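You operate a simulated robot arm through the tools that you are given. There is no shell and no other tool. Be economical: measure what you need, move in short steps, check, and stop when the job is done.

You are at the controls of a simulated robot arm. One attempt, no reset.

Task
Zero the height gauge on the blue master block.
Fine: set the block in the yellow nest, swing the green head over it, press the blue key, swing the head away and put the block back.

The check looks at the end state, three seconds after you hand in, the way a careful person would. Anything else that was tipped, shoved, dropped, spilled or broken makes it a failure.

Robot
A 7-joint arm with a two-finger parallel gripper, fixed in place. Base frame: the origin is at the foot of the arm, x ahead of it, y to its left, z up; the work surface is at about z = 0. Lengths are in cm, angles in rad, forces in N, time in s.
With the tool pointing down near the work surface it reaches from about 24 to 62 cm from the base axis. Its first joint turns from -1.152 to 1.152 rad. Payload 2.6 kg.
The TCP is the grasp point between the finger pads, 3 cm short of the fingertips. In the tool frame z runs along the fingers and y along their closing line. The gripper opens to 9.4 cm. The fingers are 2.8 cm wide and 1 cm thick; the gripper's body (5 by 9.6 cm) begins 5.5 cm behind the TCP.
Orientation is told as [roll, pitch, yaw] about the base's x, y, z axes, in that order, counted from this pose: with the fingers straight down and closing along the base's y, the tool's x points along the base's -x, its y along +y and its z along -z.

Tools
- The arm moves only by the tool play_rows. Its arguments are lists of equal length, an entry for each row: "xyz": the shift along the tool's x, y, z in cm, a list of three; "rotation": the turn, a rotation vector about the tool's x, y, z in rad, a list of three; "claw": the opening, from 0 (shut) to 1 (fully open). In form: {"xyz": [[tx, ty, tz], ...], "rotation": [[ax, ay, az], ...], "claw": [claw, ...]}. A call has 1 to 8 rows; each row is the pose to reach, as a shift and turn from the pose commanded when the call began, along the tool's axes at that moment. Each row takes 0.2 s and may step no farther than 5 cm and 0.15 rad from the row before; otherwise, or with a gripper value out of range, the whole call is refused. A pose out of reach is approached as far as the arm can. The call stops where the force on the tool passes 90 N (or 10 N more than at its start, if that is more) or the arm is blocked; 0.2 s more then pass. The fingers move at their own pace (about 7.2 cm/s each) and stop on an object; they squeeze with about 34 N. The grip force told is the motor's: it shows also when the fingers shut on nothing. Time passes only in rows, and 0.2 s behind the last, so rows that repeat a pose let the fingers close. It gives the time, the measured TCP pose, the force on the tool (base axes), the opening and the grip force at its end, in the units of the frame above (readings bear some noise).
- Cameras (640 x 400 px; columns grow to the right, rows downward): "scene" is fixed at [4.52, 41.29, 57.22]; the picture's right is [-0.74, -0.67, 0.00], its down [-0.35, 0.39, -0.86] and it looks along [0.57, -0.64, -0.52] (base axes); focal length 288 px, centre (320, 200). "wrist" rides on the gripper at [-3.7, 0, -5.8] in the tool frame; the picture's right is [0.00, -1.00, 0.00], its down [0.97, 0.00, -0.24] and it looks along [0.24, 0.00, 0.97] (tool axes); focal length 218 px, centre (320, 200).
- capture(camera): a new picture of that camera. The clock stands still meanwhile.
- probe_pixels(camera, pixels): for up to 12 pixels [column, row] of the newest picture of that camera ("zoom" is the newest enlarged one), the place [x, y, z] in the base frame of the surface seen there, good to about 0.2 cm, but the place of the scene camera against the robot may be out by one fixed shift of up to 2.5 cm in any direction. The clock stands still meanwhile.
- close_up(camera, box): a new picture of the part [left, top, right, bottom] of that camera's present view, enlarged. The clock stands still meanwhile.
- finish_job(): hands the job in; it is judged then, once.

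Go step by step. Measure first, check grasps and placings, and put right what went wrong. The budget is 80 turns and 38 pictures, counting those below and the enlarged ones. Unless the task says otherwise, let go and move clear before handing in, and close with one line.

The tools are called after "Request:" as name(argument=value, ...) on one line, values as JSON. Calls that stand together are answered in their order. play_rows: Moves the arm, as the interface text tells. Its arguments: {"type":"object","properties":{"xyz":{"type":"array"},"rotation":{"type":"array"},"claw":{"type":"array"}},"required":["xyz","rotation","claw"]} The other tools are called the same way: capture (camera) takes a picture; probe_pixels (camera, pixels) gives the place of the surface under pixels of a picture; close_up (camera, box) takes an enlarged picture of a part of a camera's view; finish_job () hands the job in.

At the start:

```text
t: 0.0
ee_pos: [36.04, -4.2, 42.66]
tcp_rot: [0.0, 0.001, 0.001]
force: [-0.2, -0.2, -0.4]
gripper_width: 9.39
grasp_force: 0.0
```

scene: 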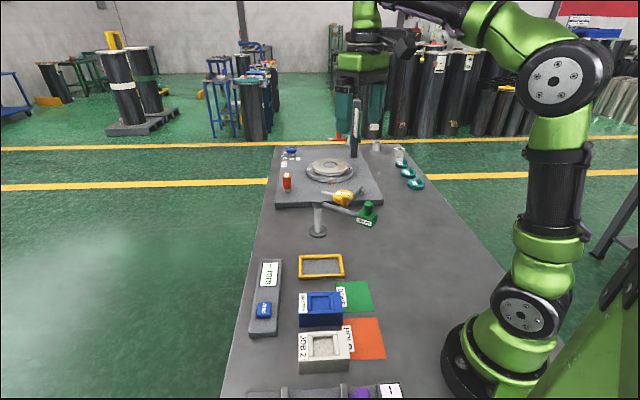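
wrist: 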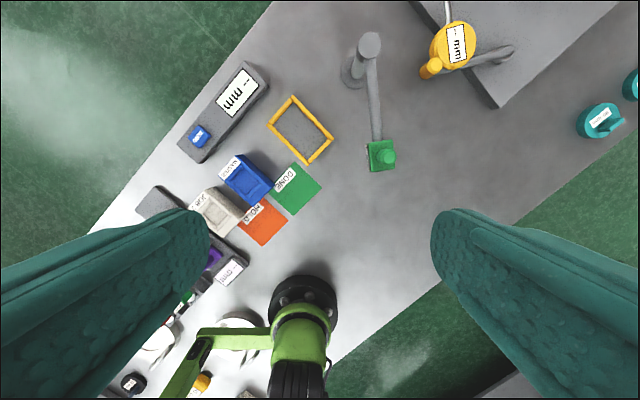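

The pictures show the blue block (scene ~320,310), the yellow nest (~321,266), the green head (~367,215) on a post (~318,225), and a blue key (~264,310). I'll enlarge and probe them.

Request:
close_up(camera="scene", box=[220, 180, 420, 400])

Request:
close_up(camera="wrist", box=[130, 20, 450, 260])

Request:
probe_pixels(camera="wrist", pixels=[[198, 137], [240, 90], [292, 97], [333, 137], [310, 162], [269, 126], [300, 130], [247, 180], [369, 42], [387, 156], [374, 100], [295, 188]])

```text
1.82 times, centred on (320, 290) of scene
```

zoom: 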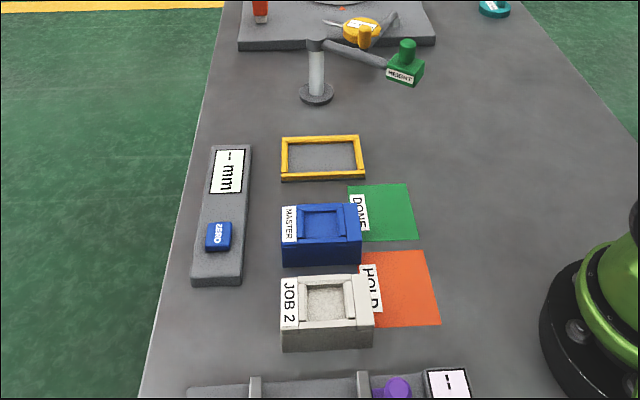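

```text
1.67 times, centred on (290, 140) of wrist
```

zoom: 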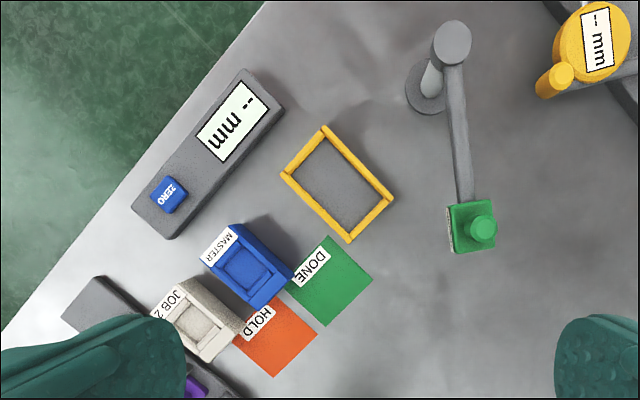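

```text
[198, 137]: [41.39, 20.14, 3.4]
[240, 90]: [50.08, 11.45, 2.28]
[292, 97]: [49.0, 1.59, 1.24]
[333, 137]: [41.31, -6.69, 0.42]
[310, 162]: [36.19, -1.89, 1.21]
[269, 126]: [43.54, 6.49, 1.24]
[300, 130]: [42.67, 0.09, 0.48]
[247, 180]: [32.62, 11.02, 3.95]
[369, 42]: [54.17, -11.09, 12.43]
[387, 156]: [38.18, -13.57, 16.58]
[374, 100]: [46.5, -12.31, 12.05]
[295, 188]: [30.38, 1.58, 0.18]
```

Request:
probe_pixels(camera="zoom", pixels=[[238, 226], [290, 272], [258, 308], [203, 260], [247, 268], [220, 245], [276, 290], [252, 240], [236, 285], [186, 320], [482, 228], [460, 240]])

Request:
probe_pixels(camera="scene", pixels=[[367, 206], [363, 221], [360, 217], [318, 204], [264, 307], [321, 267], [300, 312], [339, 310], [320, 303], [340, 217], [318, 232], [321, 323]])

```text
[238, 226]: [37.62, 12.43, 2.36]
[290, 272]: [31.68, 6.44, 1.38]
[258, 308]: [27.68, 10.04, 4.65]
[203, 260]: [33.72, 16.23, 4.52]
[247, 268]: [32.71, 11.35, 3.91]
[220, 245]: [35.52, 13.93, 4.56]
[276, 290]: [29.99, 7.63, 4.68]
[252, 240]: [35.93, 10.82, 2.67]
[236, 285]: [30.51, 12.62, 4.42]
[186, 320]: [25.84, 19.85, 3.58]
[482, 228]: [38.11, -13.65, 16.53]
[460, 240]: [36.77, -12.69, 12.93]
```

```text
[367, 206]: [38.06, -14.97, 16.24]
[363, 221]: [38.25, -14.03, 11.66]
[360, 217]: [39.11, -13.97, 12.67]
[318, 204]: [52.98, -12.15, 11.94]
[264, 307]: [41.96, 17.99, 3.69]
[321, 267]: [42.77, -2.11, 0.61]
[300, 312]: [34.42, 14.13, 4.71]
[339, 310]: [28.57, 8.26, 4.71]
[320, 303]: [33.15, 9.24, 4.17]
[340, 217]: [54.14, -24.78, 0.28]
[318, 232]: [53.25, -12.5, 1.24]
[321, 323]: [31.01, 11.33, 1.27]
```

Block, nest and head are located roughly; the block sits turned about 45° with JOB 2 close beside it. I'll go above it, turning the tool by 0.77 rad to line up, and look closer.

Request:
play_rows(xyz=[[0.5, 3, 2], [1, 6, 5], [1.5, 9, 8.5], [2, 12, 12.5], [2.5, 14, 16.5], [3, 15, 20]], rotation=[[0, 0, -0.13], [0, 0, -0.26], [0, 0, -0.39], [0, 0, -0.52], [0, 0, -0.65], [0, 0, -0.77]], claw=[1, 1, 1, 1, 1, 1])

Request:
capture(camera="wrist")

```text
refused: row 4 steps farther than a row can; nothing moved
```

```text
33 pictures are left
```

wrist: 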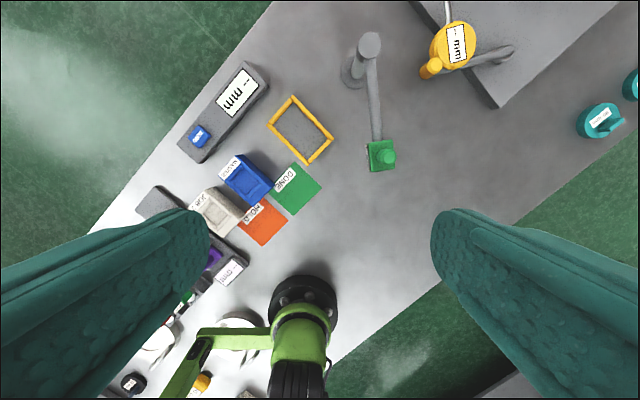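

The call was refused because a row stepped too far; I'll repeat it in evenly sized steps.

Request:
play_rows(xyz=[[0.5, 2.5, 3.3], [1, 5, 6.6], [1.5, 7.5, 10], [2, 10, 13.3], [2.5, 12.5, 16.6], [3, 15, 20]], rotation=[[0, 0, -0.13], [0, 0, -0.26], [0, 0, -0.39], [0, 0, -0.52], [0, 0, -0.65], [0, 0, -0.77]], claw=[1, 1, 1, 1, 1, 1])

Request:
capture(camera="wrist")

```text
t: 1.4
ee_pos: [32.89, 10.93, 22.65]
tcp_rot: [0.001, 0.0, 0.774]
force: [0.3, 1.0, -0.1]
gripper_width: 9.4
grasp_force: 0.0
```

```text
32 pictures are left
```

wrist: 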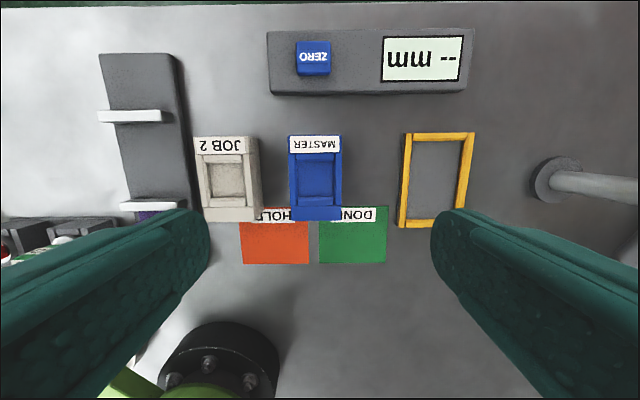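

The picture is now aligned with the block (288–342, 135–220), nest (398–474, 132–228) and key (313,58). I'll probe edges and tops.

Request:
probe_pixels(camera="wrist", pixels=[[291, 170], [337, 170], [315, 143], [315, 216], [300, 212], [255, 170], [262, 190], [313, 58], [402, 180], [469, 180], [436, 136], [431, 222]])

Request:
close_up(camera="wrist", box=[190, 20, 510, 260])

```text
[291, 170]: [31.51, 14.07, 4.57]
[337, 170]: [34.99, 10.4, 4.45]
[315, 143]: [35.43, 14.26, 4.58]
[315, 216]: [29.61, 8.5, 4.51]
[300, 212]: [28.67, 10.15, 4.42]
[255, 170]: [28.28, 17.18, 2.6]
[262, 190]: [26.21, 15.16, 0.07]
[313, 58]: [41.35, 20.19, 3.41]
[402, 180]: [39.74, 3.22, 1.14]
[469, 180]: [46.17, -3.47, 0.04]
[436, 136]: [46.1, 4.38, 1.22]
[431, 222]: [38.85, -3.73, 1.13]
```

```text
1.67 times, centred on (350, 140) of wrist
```

zoom: 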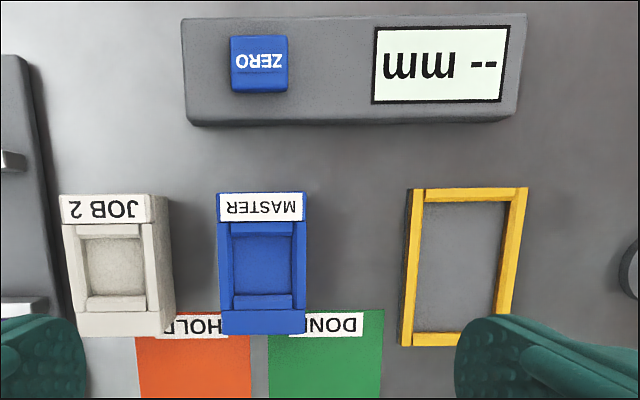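

The block is about 5.8 × 9.5 cm, its centre near (32.7, 11.5), with its top at z 4.5; the gap to JOB 2 is about 3.7 cm. I'll come down partway and check the centring.

Request:
play_rows(xyz=[[-0.1, 0.2, 4], [-0.2, 0.4, 8], [-0.25, 0.55, 11.5]], rotation=[[0, 0, 0], [0, 0, 0], [0, 0, 0]], claw=[0.85, 0.85, 0.85])

Request:
capture(camera="wrist")

```text
t: 2.2
ee_pos: [32.57, 11.45, 11.24]
tcp_rot: [0.001, -0.001, 0.769]
force: [0.7, 0.9, 0.4]
gripper_width: 8.02
grasp_force: 0.1
```

```text
30 pictures are left
```

wrist: 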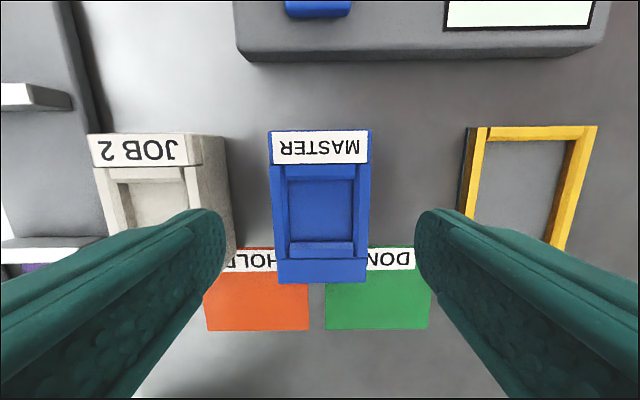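

The block is centred on column 320 between the fingers. I'll probe its ends and the DONE/HOLD edges for the return.

Request:
probe_pixels(camera="wrist", pixels=[[320, 135], [320, 278], [275, 200], [366, 200], [320, 205], [415, 290], [330, 290], [305, 290], [195, 160], [222, 160], [320, 246], [460, 180]])

```text
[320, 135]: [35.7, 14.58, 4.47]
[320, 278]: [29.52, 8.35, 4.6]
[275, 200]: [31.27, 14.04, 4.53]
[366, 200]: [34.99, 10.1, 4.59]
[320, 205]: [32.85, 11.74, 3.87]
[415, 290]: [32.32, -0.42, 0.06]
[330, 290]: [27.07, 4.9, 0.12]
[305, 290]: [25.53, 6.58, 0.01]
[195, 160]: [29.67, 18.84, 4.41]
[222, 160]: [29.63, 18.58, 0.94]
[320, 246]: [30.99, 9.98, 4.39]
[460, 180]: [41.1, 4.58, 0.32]
```

The centre of the block is (32.6, 11.47), right under the TCP. I'll go down to z 4.2 and grip.

Request:
play_rows(xyz=[[0, 0, 3.5], [0, 0, 6], [0, 0, 7.05], [0, 0, 7.05], [0, 0, 7.05], [0, 0, 7.05]], rotation=[[0, 0, 0], [0, 0, 0], [0, 0, 0], [0, 0, 0], [0, 0, 0], [0, 0, 0]], claw=[0.85, 0.85, 0.85, 0.4, 0.4, 0.4])

```text
t: 3.6
ee_pos: [32.66, 11.42, 4.26]
tcp_rot: [0.0, -0.001, 0.77]
force: [1.4, 0.9, -1.1]
gripper_width: 6.25
grasp_force: 33.9
```

The grip holds at 6.25 cm width with 34 N. I'll lift straight up.

Request:
play_rows(xyz=[[0, 0, -2], [0, 0, -5], [0, 0, -9]], rotation=[[0, 0, 0], [0, 0, 0], [0, 0, 0]], claw=[0.4, 0.4, 0.4])

Request:
capture(camera="wrist")

```text
t: 4.4
ee_pos: [32.73, 11.43, 13.23]
tcp_rot: [0.004, 0.002, 0.769]
force: [-0.7, -0.2, -4.6]
gripper_width: 6.23
grasp_force: 33.9
```

```text
29 pictures are left
```

wrist: 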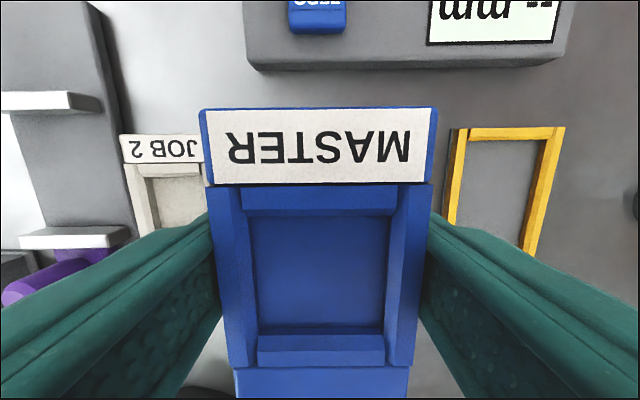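

The block is held cleanly. I'll enlarge the nest region (445–565, 125–255) to measure its rails.

Request:
close_up(camera="wrist", box=[430, 110, 590, 260])

```text
2.67 times, centred on (510, 185) of wrist
```

zoom: 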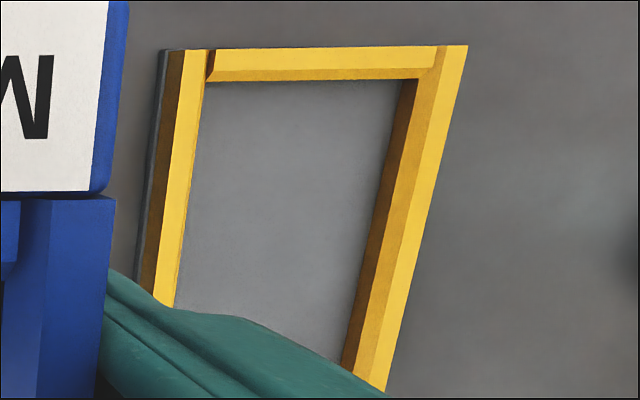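

Request:
probe_pixels(camera="zoom", pixels=[[178, 200], [174, 240], [190, 120], [432, 120], [415, 200], [405, 240], [250, 60], [370, 58], [290, 200], [160, 100], [300, 58], [385, 330]])

```text
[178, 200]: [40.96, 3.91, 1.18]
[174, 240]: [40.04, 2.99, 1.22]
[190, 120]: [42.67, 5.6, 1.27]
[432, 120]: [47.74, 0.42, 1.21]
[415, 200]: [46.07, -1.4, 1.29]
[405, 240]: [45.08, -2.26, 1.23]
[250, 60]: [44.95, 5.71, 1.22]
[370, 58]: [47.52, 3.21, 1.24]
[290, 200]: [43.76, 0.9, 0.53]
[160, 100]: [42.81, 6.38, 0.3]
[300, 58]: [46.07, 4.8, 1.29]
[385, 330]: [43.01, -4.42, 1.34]
```

The nest's rails are parallel to the tool, with an inner width of about 6.6 cm, centre about (42.5, 0.3), and floor z 0.5. I'll carry the block across at this height.

Request:
play_rows(xyz=[[0.2, -4, 0], [0.4, -8, 0], [0.6, -12, 0], [0.76, -14.79, 0], [0.76, -14.79, 0]], rotation=[[0, 0, 0], [0, 0, 0], [0, 0, 0], [0, 0, 0], [0, 0, 0]], claw=[0.4, 0.4, 0.4, 0.4, 0.4])

Request:
capture(camera="wrist")

Request:
close_up(camera="scene", box=[220, 180, 420, 360])

```text
t: 5.6
ee_pos: [42.41, 0.32, 13.21]
tcp_rot: [-0.001, 0.0, 0.77]
force: [0.6, 0.1, -4.8]
gripper_width: 6.25
grasp_force: 34.7
```

```text
27 pictures are left
```

wrist: 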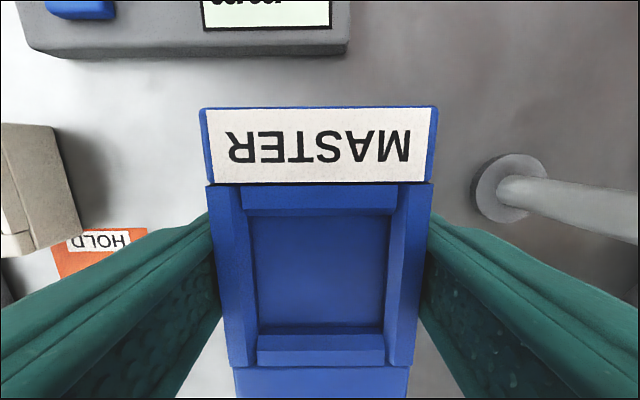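

```text
2.22 times, centred on (320, 270) of scene
```

zoom: 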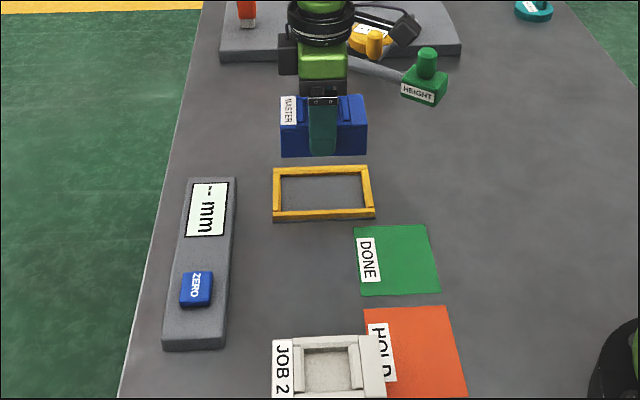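

The scene view shows the block hovering over the nest. I'll compare their positions within the scene frame.

Request:
probe_pixels(camera="zoom", pixels=[[284, 140], [364, 138], [284, 110], [363, 108], [276, 185], [366, 185], [278, 205], [369, 200], [320, 213], [320, 170], [295, 145], [350, 143]])

```text
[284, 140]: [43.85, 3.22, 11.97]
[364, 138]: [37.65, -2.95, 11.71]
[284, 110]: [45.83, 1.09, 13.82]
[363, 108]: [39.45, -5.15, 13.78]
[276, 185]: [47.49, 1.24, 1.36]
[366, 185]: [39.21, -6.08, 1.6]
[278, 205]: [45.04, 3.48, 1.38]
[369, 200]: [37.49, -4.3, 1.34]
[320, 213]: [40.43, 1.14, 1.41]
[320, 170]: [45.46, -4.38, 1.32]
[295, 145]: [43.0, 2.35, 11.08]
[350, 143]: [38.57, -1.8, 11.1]
```

In the scene frame the block and nest centres agree within about 0.2 cm. I'll lower to just above the rails and check again.

Request:
play_rows(xyz=[[0, 0, 3], [0, 0, 5.5], [0, 0, 7], [0, 0, 7]], rotation=[[0, 0, 0], [0, 0, 0], [0, 0, 0], [0, 0, 0]], claw=[0.4, 0.4, 0.4, 0.4])

Request:
close_up(camera="scene", box=[280, 220, 360, 290])

Request:
capture(camera="wrist")

```text
t: 6.6
ee_pos: [42.46, 0.32, 6.04]
tcp_rot: [0.0, 0.0, 0.77]
force: [0.6, 1.1, -4.0]
gripper_width: 6.22
grasp_force: 33.8
```

```text
5.71 times, centred on (320, 255) of scene
```

zoom: 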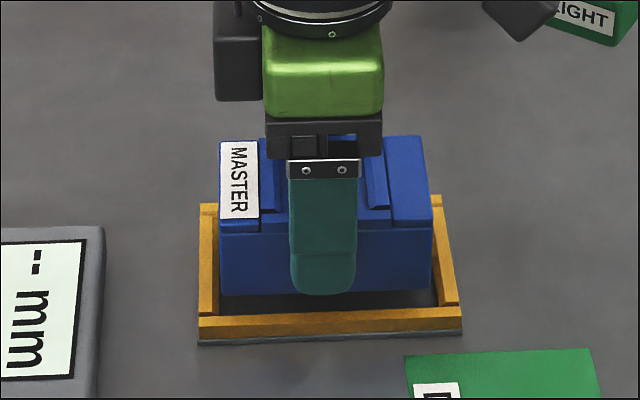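

```text
24 pictures are left
```

wrist: 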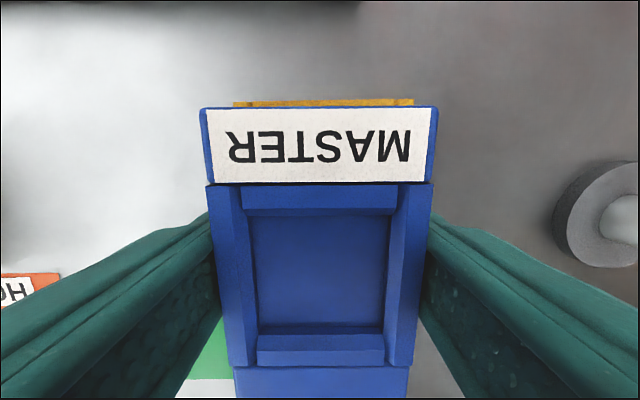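

Request:
close_up(camera="wrist", box=[190, 60, 450, 200])

Request:
probe_pixels(camera="scene", pixels=[[320, 255]])

```text
2.46 times, centred on (320, 130) of wrist
```

zoom: 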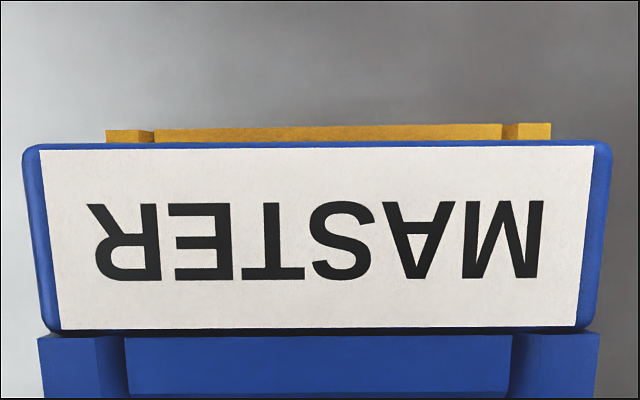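

```text
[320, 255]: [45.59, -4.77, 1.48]
```

The wrist view puts the nest's end rail (106–551) about 0.18 cm right of the block's centre; lengthwise it is centred. I'll shift by that and lower it in.

Request:
play_rows(xyz=[[0, -0.17, 0], [0, -0.17, 0.5], [0, -0.17, 0.9], [0, -0.17, 1.15]], rotation=[[0, 0, 0], [0, 0, 0], [0, 0, 0], [0, 0, 0]], claw=[0.4, 0.4, 0.4, 0.4])

Request:
close_up(camera="scene", box=[280, 220, 360, 290])

```text
t: 7.6
ee_pos: [42.56, 0.19, 5.08]
tcp_rot: [0.0, 0.001, 0.77]
force: [0.2, 0.0, -4.2]
gripper_width: 6.26
grasp_force: 34.1
```

```text
5.71 times, centred on (320, 255) of scene
```

zoom: 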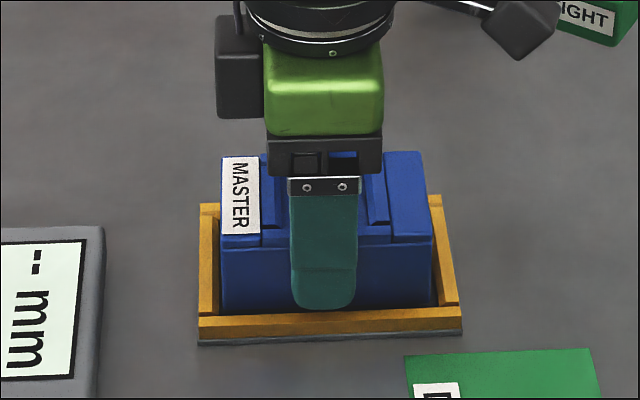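

No contact, and the block is now below the rail tops. I'll lower it the last few millimetres onto the floor of the nest.

Request:
play_rows(xyz=[[0, 0, 0.2], [0, 0, 0.35], [0, 0, 0.35]], rotation=[[0, 0, 0], [0, 0, 0], [0, 0, 0]], claw=[0.4, 0.4, 0.4])

```text
t: 8.4
ee_pos: [42.66, 0.19, 4.57]
tcp_rot: [-0.001, 0.0, 0.77]
force: [-0.2, 0.8, -3.9]
gripper_width: 6.23
grasp_force: 34.1
```

It still carries the weight (-3.9 N); I'll go a little lower.

Request:
play_rows(xyz=[[0, 0, 0.1], [0, 0, 0.2], [0, 0, 0.2]], rotation=[[0, 0, 0], [0, 0, 0], [0, 0, 0]], claw=[0.4, 0.4, 0.4])

```text
t: 9.2
ee_pos: [42.63, 0.18, 4.59]
tcp_rot: [-0.001, -0.001, 0.77]
force: [-11.2, -1.0, 25.4]
gripper_width: 6.25
grasp_force: 34.0
```

It touched down (25 N up) at z 4.59, so it is seated. I'll ease off, open and lift straight up.

Request:
play_rows(xyz=[[0, 0, -0.15], [0, 0, -0.15], [0, 0, -0.15], [0, 0, -2], [0, 0, -6], [0, 0, -10.5], [0, 0, -15]], rotation=[[0, 0, 0], [0, 0, 0], [0, 0, 0], [0, 0, 0], [0, 0, 0], [0, 0, 0], [0, 0, 0]], claw=[0.4, 0.85, 0.85, 0.85, 0.85, 0.85, 0.85])

Request:
capture(camera="wrist")

Request:
close_up(camera="scene", box=[270, 190, 390, 290])

```text
t: 10.8
ee_pos: [42.58, 0.27, 19.47]
tcp_rot: [0.001, -0.001, 0.77]
force: [0.9, 0.8, 0.2]
gripper_width: 8.02
grasp_force: 0.1
```

```text
21 pictures are left
```

wrist: 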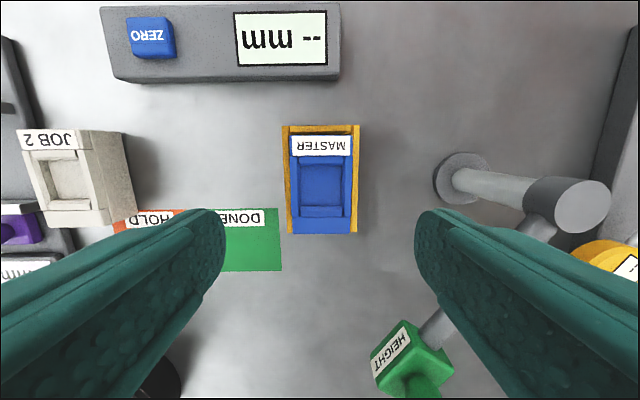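

```text
4.00 times, centred on (330, 240) of scene
```

zoom: 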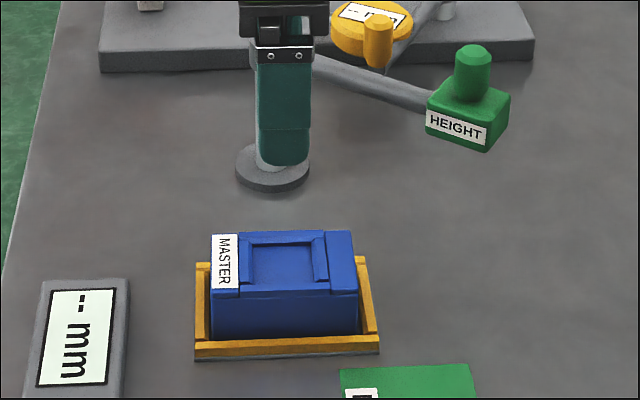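

The block sits squarely in the nest. Now the head: I'll move above it at a safe height and look.

Request:
play_rows(xyz=[[0, 0, -4], [2, -2, -7], [4.5, -4.5, -8], [6.96, -7.18, -8]], rotation=[[0, 0, 0], [0, 0, 0], [0, 0, 0], [0, 0, 0]], claw=[0.85, 0.85, 0.85, 0.85])

Request:
capture(camera="wrist")

```text
t: 11.8
ee_pos: [42.61, -9.8, 27.45]
tcp_rot: [-0.001, 0.0, 0.77]
force: [-0.3, -0.3, -0.4]
gripper_width: 7.99
grasp_force: 0.1
```

```text
19 pictures are left
```

wrist: 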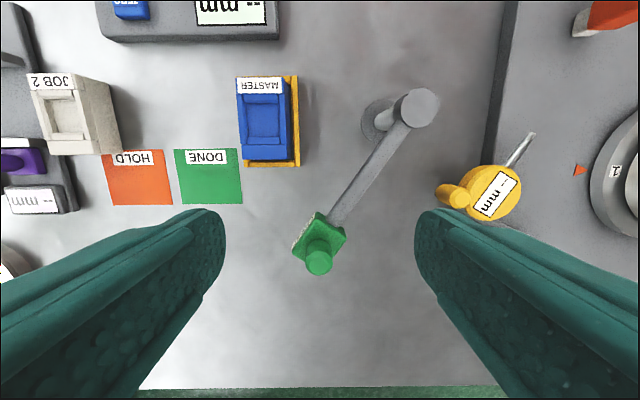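

Request:
close_up(camera="wrist", box=[270, 70, 450, 290])

Request:
probe_pixels(camera="wrist", pixels=[[420, 108], [404, 108], [436, 108], [420, 93], [420, 124], [318, 264], [308, 264], [328, 264], [340, 240], [320, 220], [298, 240], [452, 196]])

```text
1.82 times, centred on (360, 180) of wrist
```

zoom: 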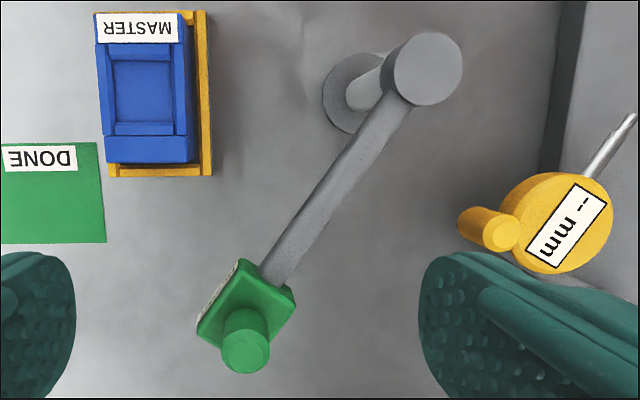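

```text
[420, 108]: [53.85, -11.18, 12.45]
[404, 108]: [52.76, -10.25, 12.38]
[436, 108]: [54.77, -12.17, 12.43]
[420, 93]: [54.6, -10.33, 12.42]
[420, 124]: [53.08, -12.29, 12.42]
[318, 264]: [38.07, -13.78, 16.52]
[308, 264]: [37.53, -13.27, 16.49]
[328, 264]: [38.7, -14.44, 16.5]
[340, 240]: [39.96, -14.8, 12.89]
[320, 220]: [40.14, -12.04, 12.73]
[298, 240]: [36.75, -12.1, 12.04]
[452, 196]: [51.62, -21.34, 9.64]
```

The knob (318,264) is at (38.15, -13.85) with its top at z 16.5 and about 2 cm across; the post axis is at (53.8, -11.2). The head must swing about 55° clockwise to the nest at the same radius (16 cm). I'll line up over the knob.

Request:
play_rows(xyz=[[1.2, 0, 1], [2.4, 0.1, 2], [3.6, 0.1, 3.5], [4.8, 0.2, 5], [6.02, 0.2, 6.0], [6.02, 0.2, 6.0]], rotation=[[0, 0, 0.12], [0, 0, 0.24], [0, 0, 0.36], [0, 0, 0.48], [0, 0, 0.602], [0, 0, 0.602]], claw=[0.7, 0.6, 0.6, 0.6, 0.6, 0.6])

Request:
capture(camera="wrist")

```text
t: 13.2
ee_pos: [38.08, -13.81, 21.44]
tcp_rot: [0.0, 0.0, 0.165]
force: [-1.3, -0.6, 0.6]
gripper_width: 5.66
grasp_force: 0.2
```

```text
17 pictures are left
```

wrist: 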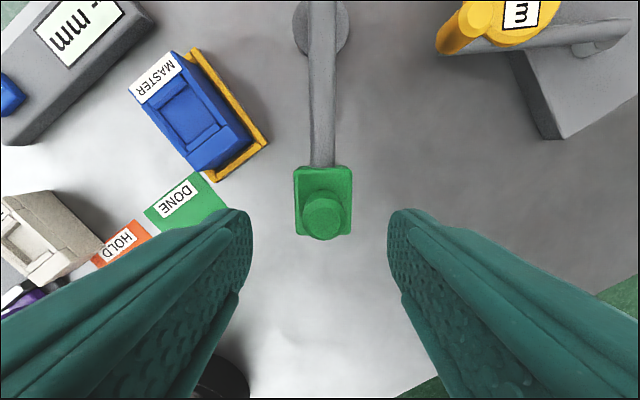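

The knob is centred (321, 219), right under the TCP. I'll lower to z 16.4 and grip it.

Request:
play_rows(xyz=[[0, 0, 3], [0, 0, 5], [0, 0, 5], [0, 0, 5], [0, 0, 5], [0, 0, 5]], rotation=[[0, 0, 0], [0, 0, 0], [0, 0, 0], [0, 0, 0], [0, 0, 0], [0, 0, 0]], claw=[0.6, 0.6, 0.1, 0.1, 0.1, 0.1])

```text
t: 14.6
ee_pos: [38.11, -13.82, 16.38]
tcp_rot: [0.001, 0.0, 0.168]
force: [-0.8, -1.8, -2.5]
gripper_width: 2.39
grasp_force: 44.7
```

I have the knob (2.4 cm wide). I'll swing it along the arc about the post, first half: 0.48 rad.

Request:
play_rows(xyz=[[-0.029, 0.953, 0], [-0.114, 1.904, 0], [-0.258, 2.846, 0], [-0.456, 3.78, 0], [-0.71, 4.699, 0], [-1.019, 5.602, 0], [-1.382, 6.484, 0], [-1.797, 7.343, 0]], rotation=[[0, 0, 0.06], [0, 0, 0.12], [0, 0, 0.18], [0, 0, 0.24], [0, 0, 0.3], [0, 0, 0.36], [0, 0, 0.42], [0, 0, 0.48]], claw=[0.1, 0.1, 0.1, 0.1, 0.1, 0.1, 0.1, 0.1])

```text
t: 16.4
ee_pos: [38.65, -6.29, 16.36]
tcp_rot: [-0.002, -0.001, -0.31]
force: [17.1, -5.1, -17.5]
gripper_width: 2.36
grasp_force: 45.1
```

It is following (TCP at 38.65, -6.29) with a small 17 N inward pull; I'll do the second half, easing the radius in by 0.15 cm.

Request:
play_rows(xyz=[[-0.06, 0.953, 0], [-0.17, 1.904, 0], [-0.35, 2.846, 0], [-0.58, 3.78, 0], [-0.85, 4.699, 0], [-1.165, 5.602, 0], [-1.53, 6.484, 0], [-1.95, 7.343, 0]], rotation=[[0, 0, 0.06], [0, 0, 0.12], [0, 0, 0.18], [0, 0, 0.24], [0, 0, 0.3], [0, 0, 0.36], [0, 0, 0.42], [0, 0, 0.48]], claw=[0.1, 0.1, 0.1, 0.1, 0.1, 0.1, 0.1, 0.1])

Request:
close_up(camera="scene", box=[260, 190, 380, 290])

```text
t: 18.2
ee_pos: [42.53, -0.12, 16.36]
tcp_rot: [-0.005, 0.002, -0.797]
force: [-38.2, -6.3, 14.4]
gripper_width: 2.37
grasp_force: 45.0
```

```text
4.00 times, centred on (320, 240) of scene
```

zoom: 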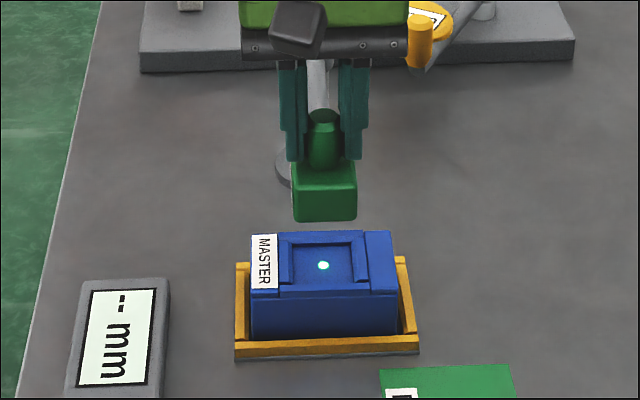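

A bright spot shows in the middle of the block's recess (323,265), so the head is over it. I'll ease the radius back out, then release and lift.

Request:
play_rows(xyz=[[0.12, 0, 0], [0.14, 0, 0], [0.14, 0, 0], [0.14, 0, 0], [0.14, 0, -2], [0.14, 0, -6], [0.14, 0, -9]], rotation=[[0, 0, 0], [0, 0, 0], [0, 0, 0], [0, 0, 0], [0, 0, 0], [0, 0, 0], [0, 0, 0]], claw=[0.1, 0.1, 0.5, 0.5, 0.5, 0.5, 0.5])

Request:
close_up(camera="scene", box=[230, 190, 370, 330])

```text
t: 19.8
ee_pos: [42.63, 0.11, 25.35]
tcp_rot: [-0.001, 0.0, -0.791]
force: [-0.5, -0.2, 1.0]
gripper_width: 4.72
grasp_force: 0.0
```

```text
2.86 times, centred on (300, 260) of scene
```

zoom: 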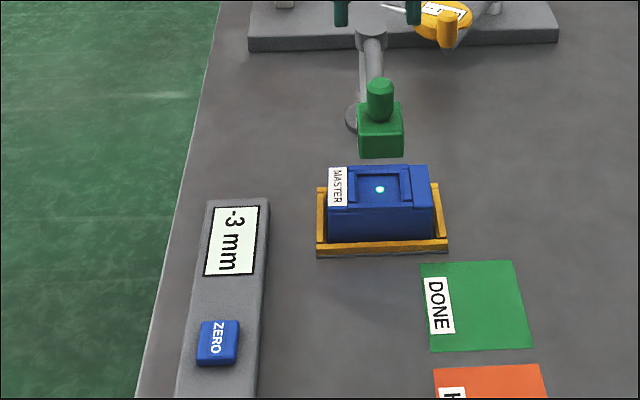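

The display now reads "-3 mm", so the gauge sees the block. I'll go over the blue key with the fingers shut.

Request:
play_rows(xyz=[[2.5, 2.2, 0], [5.1, 4.4, 0], [7.6, 6.6, 2], [10.1, 8.8, 5], [12.6, 11, 8], [15.17, 13.18, 11], [15.17, 13.18, 13], [15.17, 13.18, 13]], rotation=[[0, 0, 0], [0, 0, 0], [0, 0, 0], [0, 0, 0], [0, 0, 0], [0, 0, 0], [0, 0, 0], [0, 0, 0]], claw=[0.3, 0.1, 0, 0, 0, 0, 0, 0])

Request:
capture(camera="wrist")

```text
t: 21.6
ee_pos: [41.39, 20.51, 12.4]
tcp_rot: [0.0, 0.001, -0.791]
force: [0.4, 0.3, -0.8]
gripper_width: 0.0
grasp_force: 33.4
```

```text
14 pictures are left
```

wrist: 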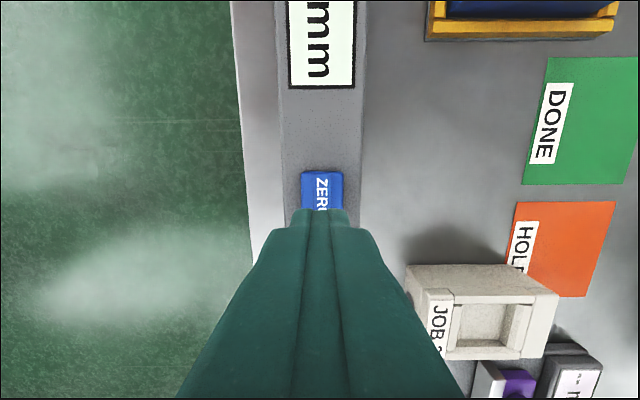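

The key (302–344, 172–) is just a few mm off; I'll correct and lower to touch.

Request:
play_rows(xyz=[[-0.4, -0.22, 3], [-0.4, -0.22, 5], [-0.4, -0.22, 5.8], [-0.4, -0.22, 6.1], [-0.4, -0.22, 6.3]], rotation=[[0, 0, 0], [0, 0, 0], [0, 0, 0], [0, 0, 0], [0, 0, 0]], claw=[0, 0, 0, 0, 0])

Request:
close_up(camera="scene", box=[230, 210, 350, 340])

```text
t: 22.8
ee_pos: [41.58, 19.85, 6.2]
tcp_rot: [0.001, 0.0, -0.794]
force: [0.9, 1.5, 1.3]
gripper_width: 0.01
grasp_force: 33.0
```

```text
3.08 times, centred on (290, 275) of scene
```

zoom: 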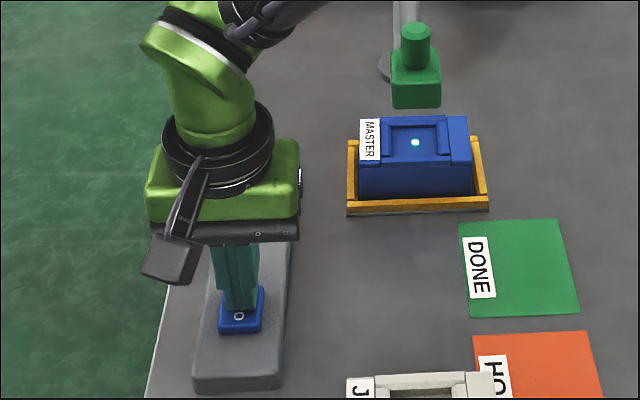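

Just about touching (1.3 N). I'll press on in small steps.

Request:
play_rows(xyz=[[0, 0, 0.1], [0, 0, 0.2], [0, 0, 0.3]], rotation=[[0, 0, 0], [0, 0, 0], [0, 0, 0]], claw=[0, 0, 0])

```text
t: 23.6
ee_pos: [41.48, 19.73, 5.89]
tcp_rot: [-0.001, -0.001, -0.793]
force: [-4.7, 0.5, 7.7]
gripper_width: 0.0
grasp_force: 33.2
```

7.7 N and yielding; a touch more, then lift and read the display.

Request:
play_rows(xyz=[[0, 0, 0.15], [0, 0, 0.2], [0, 0, 0.2]], rotation=[[0, 0, 0], [0, 0, 0], [0, 0, 0]], claw=[0, 0, 0])

```text
t: 24.4
ee_pos: [41.48, 19.84, 5.83]
tcp_rot: [0.002, 0.0, -0.793]
force: [-9.0, -1.4, 20.6]
gripper_width: 0.01
grasp_force: 33.3
```

Force rose to 20.6 N at z 5.83, so the key is at its stop. I'll lift off and check the display.

Request:
play_rows(xyz=[[0, 0, -1], [0, 0, -4], [0, 0, -8], [0, 0, -12], [0, 0, -16], [0, 0, -19]], rotation=[[0, 0, 0], [0, 0, 0], [0, 0, 0], [0, 0, 0], [0, 0, 0], [0, 0, 0]], claw=[0, 0, 0, 0, 0, 0])

Request:
close_up(camera="wrist", box=[200, 0, 520, 200])

```text
t: 25.8
ee_pos: [41.55, 19.73, 24.62]
tcp_rot: [0.001, 0.0, -0.793]
force: [0.2, 0.1, 0.7]
gripper_width: 0.01
grasp_force: 32.7
```

```text
2.00 times, centred on (360, 100) of wrist
```

zoom: 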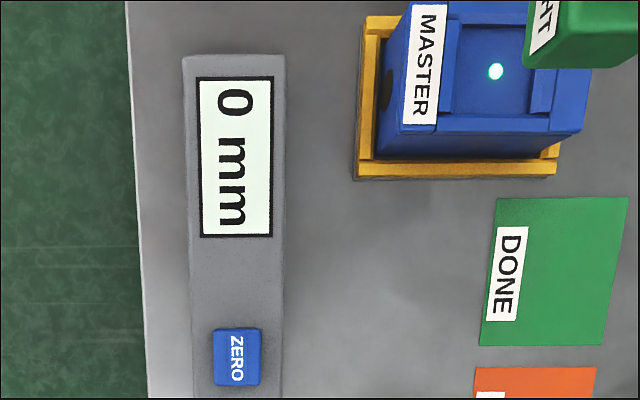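

The display reads "0 mm". Now back above the head's knob, opening the fingers.

Request:
play_rows(xyz=[[-3, -2.6, 0], [-6, -5.2, 0], [-9, -7.8, 0], [-12, -10.4, 0], [-14.77, -12.96, 0], [-14.77, -12.96, 3], [-14.77, -12.96, 3]], rotation=[[0, 0, 0], [0, 0, 0], [0, 0, 0], [0, 0, 0], [0, 0, 0], [0, 0, 0], [0, 0, 0]], claw=[0, 0.2, 0.5, 0.5, 0.5, 0.5, 0.5])

Request:
capture(camera="wrist")

```text
t: 27.4
ee_pos: [42.75, 0.05, 21.61]
tcp_rot: [0.002, 0.001, -0.792]
force: [1.1, -0.5, 0.0]
gripper_width: 4.71
grasp_force: 0.0
```

```text
11 pictures are left
```

wrist: 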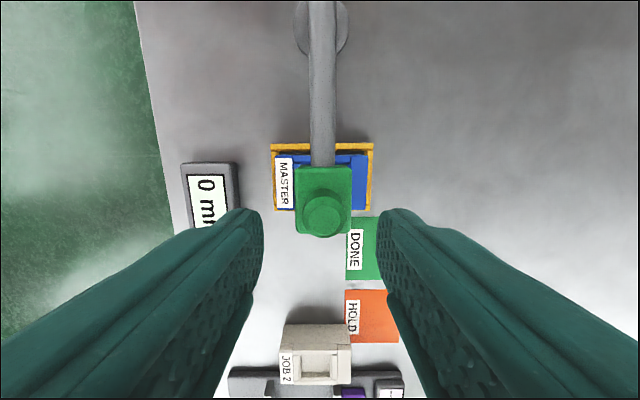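

The knob is centred (323,217). I'll lower and grip it again.

Request:
play_rows(xyz=[[0, 0, 3], [0, 0, 5.2], [0, 0, 5.2], [0, 0, 5.2], [0, 0, 5.2], [0, 0, 5.2]], rotation=[[0, 0, 0], [0, 0, 0], [0, 0, 0], [0, 0, 0], [0, 0, 0], [0, 0, 0]], claw=[0.5, 0.5, 0.1, 0.1, 0.1, 0.1])

```text
t: 28.8
ee_pos: [42.45, -0.04, 16.35]
tcp_rot: [-0.006, 0.002, -0.796]
force: [-26.0, -17.3, 5.1]
gripper_width: 2.35
grasp_force: 44.9
```

Gripped. I'll swing it back in reverse, first half.

Request:
play_rows(xyz=[[-0.029, -0.953, 0], [-0.114, -1.904, 0], [-0.258, -2.846, 0], [-0.456, -3.78, 0], [-0.71, -4.699, 0], [-1.019, -5.602, 0], [-1.382, -6.484, 0], [-1.797, -7.343, 0]], rotation=[[0, 0, -0.06], [0, 0, -0.12], [0, 0, -0.18], [0, 0, -0.24], [0, 0, -0.3], [0, 0, -0.36], [0, 0, -0.42], [0, 0, -0.48]], claw=[0.1, 0.1, 0.1, 0.1, 0.1, 0.1, 0.1, 0.1])

```text
t: 30.6
ee_pos: [38.62, -6.16, 16.47]
tcp_rot: [0.001, 0.004, -0.311]
force: [-20.2, 8.5, 1.5]
gripper_width: 2.37
grasp_force: 44.9
```

Following well (20 N, fine). Second half.

Request:
play_rows(xyz=[[-0.02, -0.953, 0], [-0.09, -1.904, 0], [-0.22, -2.846, 0], [-0.4, -3.78, 0], [-0.65, -4.699, 0], [-0.96, -5.602, 0], [-1.32, -6.484, 0], [-1.74, -7.343, 0]], rotation=[[0, 0, -0.06], [0, 0, -0.12], [0, 0, -0.18], [0, 0, -0.24], [0, 0, -0.3], [0, 0, -0.36], [0, 0, -0.42], [0, 0, -0.48]], claw=[0.1, 0.1, 0.1, 0.1, 0.1, 0.1, 0.1, 0.1])

```text
t: 32.4
ee_pos: [38.04, -13.86, 16.37]
tcp_rot: [0.001, 0.003, 0.169]
force: [-23.5, -2.5, -3.5]
gripper_width: 2.33
grasp_force: 45.5
```

The head is back at (38.04, -13.86). I'll ease off, release and lift clear.

Request:
play_rows(xyz=[[0.1, 0, 0], [0.1, 0, 0], [0.1, 0, 0], [0.1, 0, -2], [0.1, 0, -6], [0.1, 0, -9.5]], rotation=[[0, 0, 0], [0, 0, 0], [0, 0, 0], [0, 0, 0], [0, 0, 0], [0, 0, 0]], claw=[0.1, 0.5, 0.5, 0.5, 0.5, 0.5])

```text
t: 33.8
ee_pos: [38.09, -13.75, 25.9]
tcp_rot: [0.001, 0.0, 0.166]
force: [0.7, -0.2, 0.3]
gripper_width: 4.67
grasp_force: 0.0
```

Now back over the nest, turning to line up with the block.

Request:
play_rows(xyz=[[-1.4, 2.6, 0], [-2.7, 5.2, 0], [-4.1, 7.8, 0], [-5.4, 10.4, 2], [-6.77, 13.0, 5], [-6.77, 13.0, 9], [-6.77, 13, 13], [-6.77, 13, 13]], rotation=[[0, 0, -0.12], [0, 0, -0.24], [0, 0, -0.36], [0, 0, -0.48], [0, 0, -0.603], [0, 0, -0.603], [0, 0, -0.603], [0, 0, -0.603]], claw=[0.5, 0.7, 0.85, 0.85, 0.85, 0.85, 0.85, 0.85])

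Request:
capture(camera="wrist")

```text
t: 35.6
ee_pos: [42.48, 0.1, 12.82]
tcp_rot: [0.0, 0.001, 0.772]
force: [0.3, -1.1, -0.4]
gripper_width: 7.99
grasp_force: 0.0
```

```text
10 pictures are left
```

wrist: 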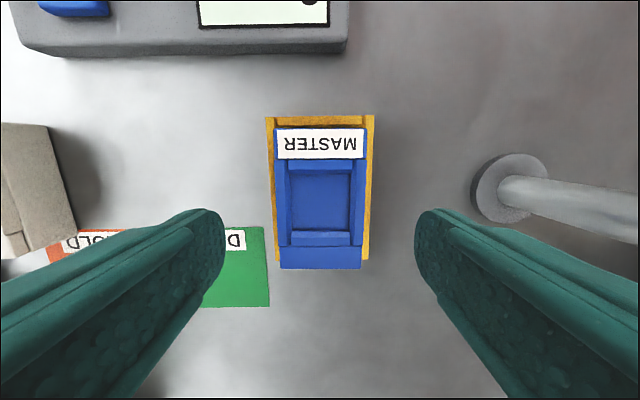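

Block centred on column 320 again. I'll lower to z 4.7 and grip.

Request:
play_rows(xyz=[[-0.1, 0, 4], [-0.1, 0, 7], [-0.1, 0, 8.1], [-0.1, 0, 8.1], [-0.1, 0, 8.1], [-0.1, 0, 8.1]], rotation=[[0, 0, 0], [0, 0, 0], [0, 0, 0], [0, 0, 0], [0, 0, 0], [0, 0, 0]], claw=[0.85, 0.85, 0.85, 0.4, 0.4, 0.4])

```text
t: 37.0
ee_pos: [42.55, 0.12, 4.94]
tcp_rot: [-0.001, 0.001, 0.772]
force: [0.5, 0.3, -0.2]
gripper_width: 6.22
grasp_force: 33.9
```

Gripped at 6.22 cm. I'll lift straight up out of the nest.

Request:
play_rows(xyz=[[0, 0, -0.7], [0, 0, -1.8], [0, 0, -4.5], [0, 0, -8.3], [0, 0, -8.3]], rotation=[[0, 0, 0], [0, 0, 0], [0, 0, 0], [0, 0, 0], [0, 0, 0]], claw=[0.4, 0.4, 0.4, 0.4, 0.4])

Request:
capture(camera="wrist")

```text
t: 38.2
ee_pos: [42.49, 0.24, 13.08]
tcp_rot: [0.001, 0.0, 0.772]
force: [0.3, 0.9, -3.3]
gripper_width: 6.25
grasp_force: 33.9
```

```text
9 pictures are left
```

wrist: 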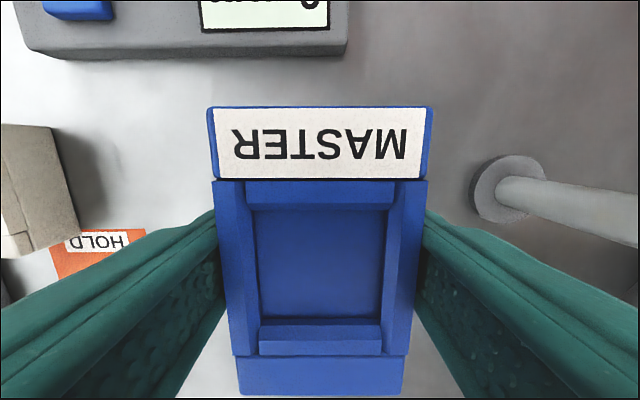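

The block is held well, shifted in the grip by only about 0.06 cm. I'll carry it back over its original spot.

Request:
play_rows(xyz=[[-0.2, 4, 0], [-0.4, 8, 0], [-0.6, 12, 0], [-0.73, 14.98, 0], [-0.73, 14.98, 3.5], [-0.73, 14.98, 6.5], [-0.73, 14.98, 6.5]], rotation=[[0, 0, 0], [0, 0, 0], [0, 0, 0], [0, 0, 0], [0, 0, 0], [0, 0, 0], [0, 0, 0]], claw=[0.4, 0.4, 0.4, 0.4, 0.4, 0.4, 0.4])

```text
t: 39.8
ee_pos: [32.71, 11.51, 6.63]
tcp_rot: [0.0, 0.0, 0.771]
force: [-0.3, 0.5, -4.3]
gripper_width: 6.25
grasp_force: 34.0
```

In place within a millimetre or so; I'll nudge +0.1 and lower toward the table.

Request:
play_rows(xyz=[[0.1, 0, 1.0], [0.1, 0, 1.6], [0.1, 0, 1.9], [0.1, 0, 2.0]], rotation=[[0, 0, 0], [0, 0, 0], [0, 0, 0], [0, 0, 0]], claw=[0.4, 0.4, 0.4, 0.4])

```text
t: 40.8
ee_pos: [32.56, 11.54, 4.6]
tcp_rot: [0.001, 0.0, 0.771]
force: [0.1, 0.7, -4.5]
gripper_width: 6.24
grasp_force: 34.0
```

Still hanging free (-4.5 N); lower a bit more.

Request:
play_rows(xyz=[[0, 0, 0.1], [0, 0, 0.2], [0, 0, 0.2]], rotation=[[0, 0, 0], [0, 0, 0], [0, 0, 0]], claw=[0.4, 0.4, 0.4])

```text
t: 41.6
ee_pos: [32.5, 11.48, 4.56]
tcp_rot: [0.001, 0.001, 0.77]
force: [-5.0, -0.2, 12.0]
gripper_width: 6.24
grasp_force: 33.7
```

Touched down (12 N up). I'll ease off, open, lift and check.

Request:
play_rows(xyz=[[0, 0, -0.1], [0, 0, -0.1], [0, 0, -0.1], [0, 0, -2], [0, 0, -4], [0, 0, -6.78]], rotation=[[0, 0, 0], [0, 0, 0], [0, 0, 0], [0, 0, 0], [0, 0, 0], [0, 0, 0]], claw=[0.4, 0.85, 0.85, 0.85, 0.85, 0.85])

Request:
capture(camera="wrist")

```text
t: 43.0
ee_pos: [32.54, 11.45, 11.25]
tcp_rot: [-0.002, 0.0, 0.771]
force: [-0.3, -0.7, 0.6]
gripper_width: 7.98
grasp_force: 0.0
```

```text
8 pictures are left
```

wrist: 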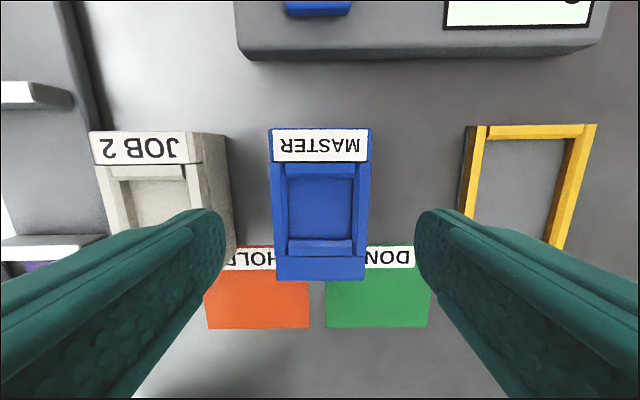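

The view matches the one before pick-up almost exactly. I'll rise clear and take a final look at the whole scene.

Request:
play_rows(xyz=[[0, 0, -4.5], [0, 0, -9], [0, 0, -13.5], [0, 0, -18]], rotation=[[0, 0, 0], [0, 0, 0], [0, 0, 0], [0, 0, 0]], claw=[0.85, 0.85, 0.85, 0.85])

Request:
close_up(camera="scene", box=[220, 180, 420, 400])

```text
t: 44.0
ee_pos: [32.49, 11.51, 29.32]
tcp_rot: [0.001, 0.0, 0.771]
force: [-0.5, -0.9, 0.0]
gripper_width: 7.98
grasp_force: 0.0
```

```text
1.82 times, centred on (320, 290) of scene
```

zoom: 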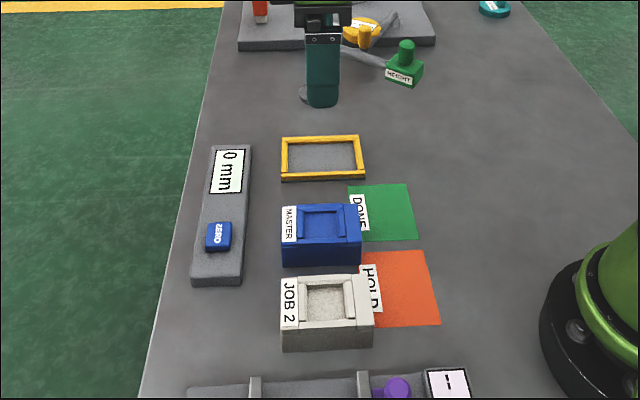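

The display holds "0 mm", the head is swung away, and the block and everything else are where they started. I'll hand in.

Request:
finish_job()

```text
The job is handed in.
```

The height gauge is zeroed on the blue master block and its display reads "0 mm"; the head is swung away and the block is back where it started.
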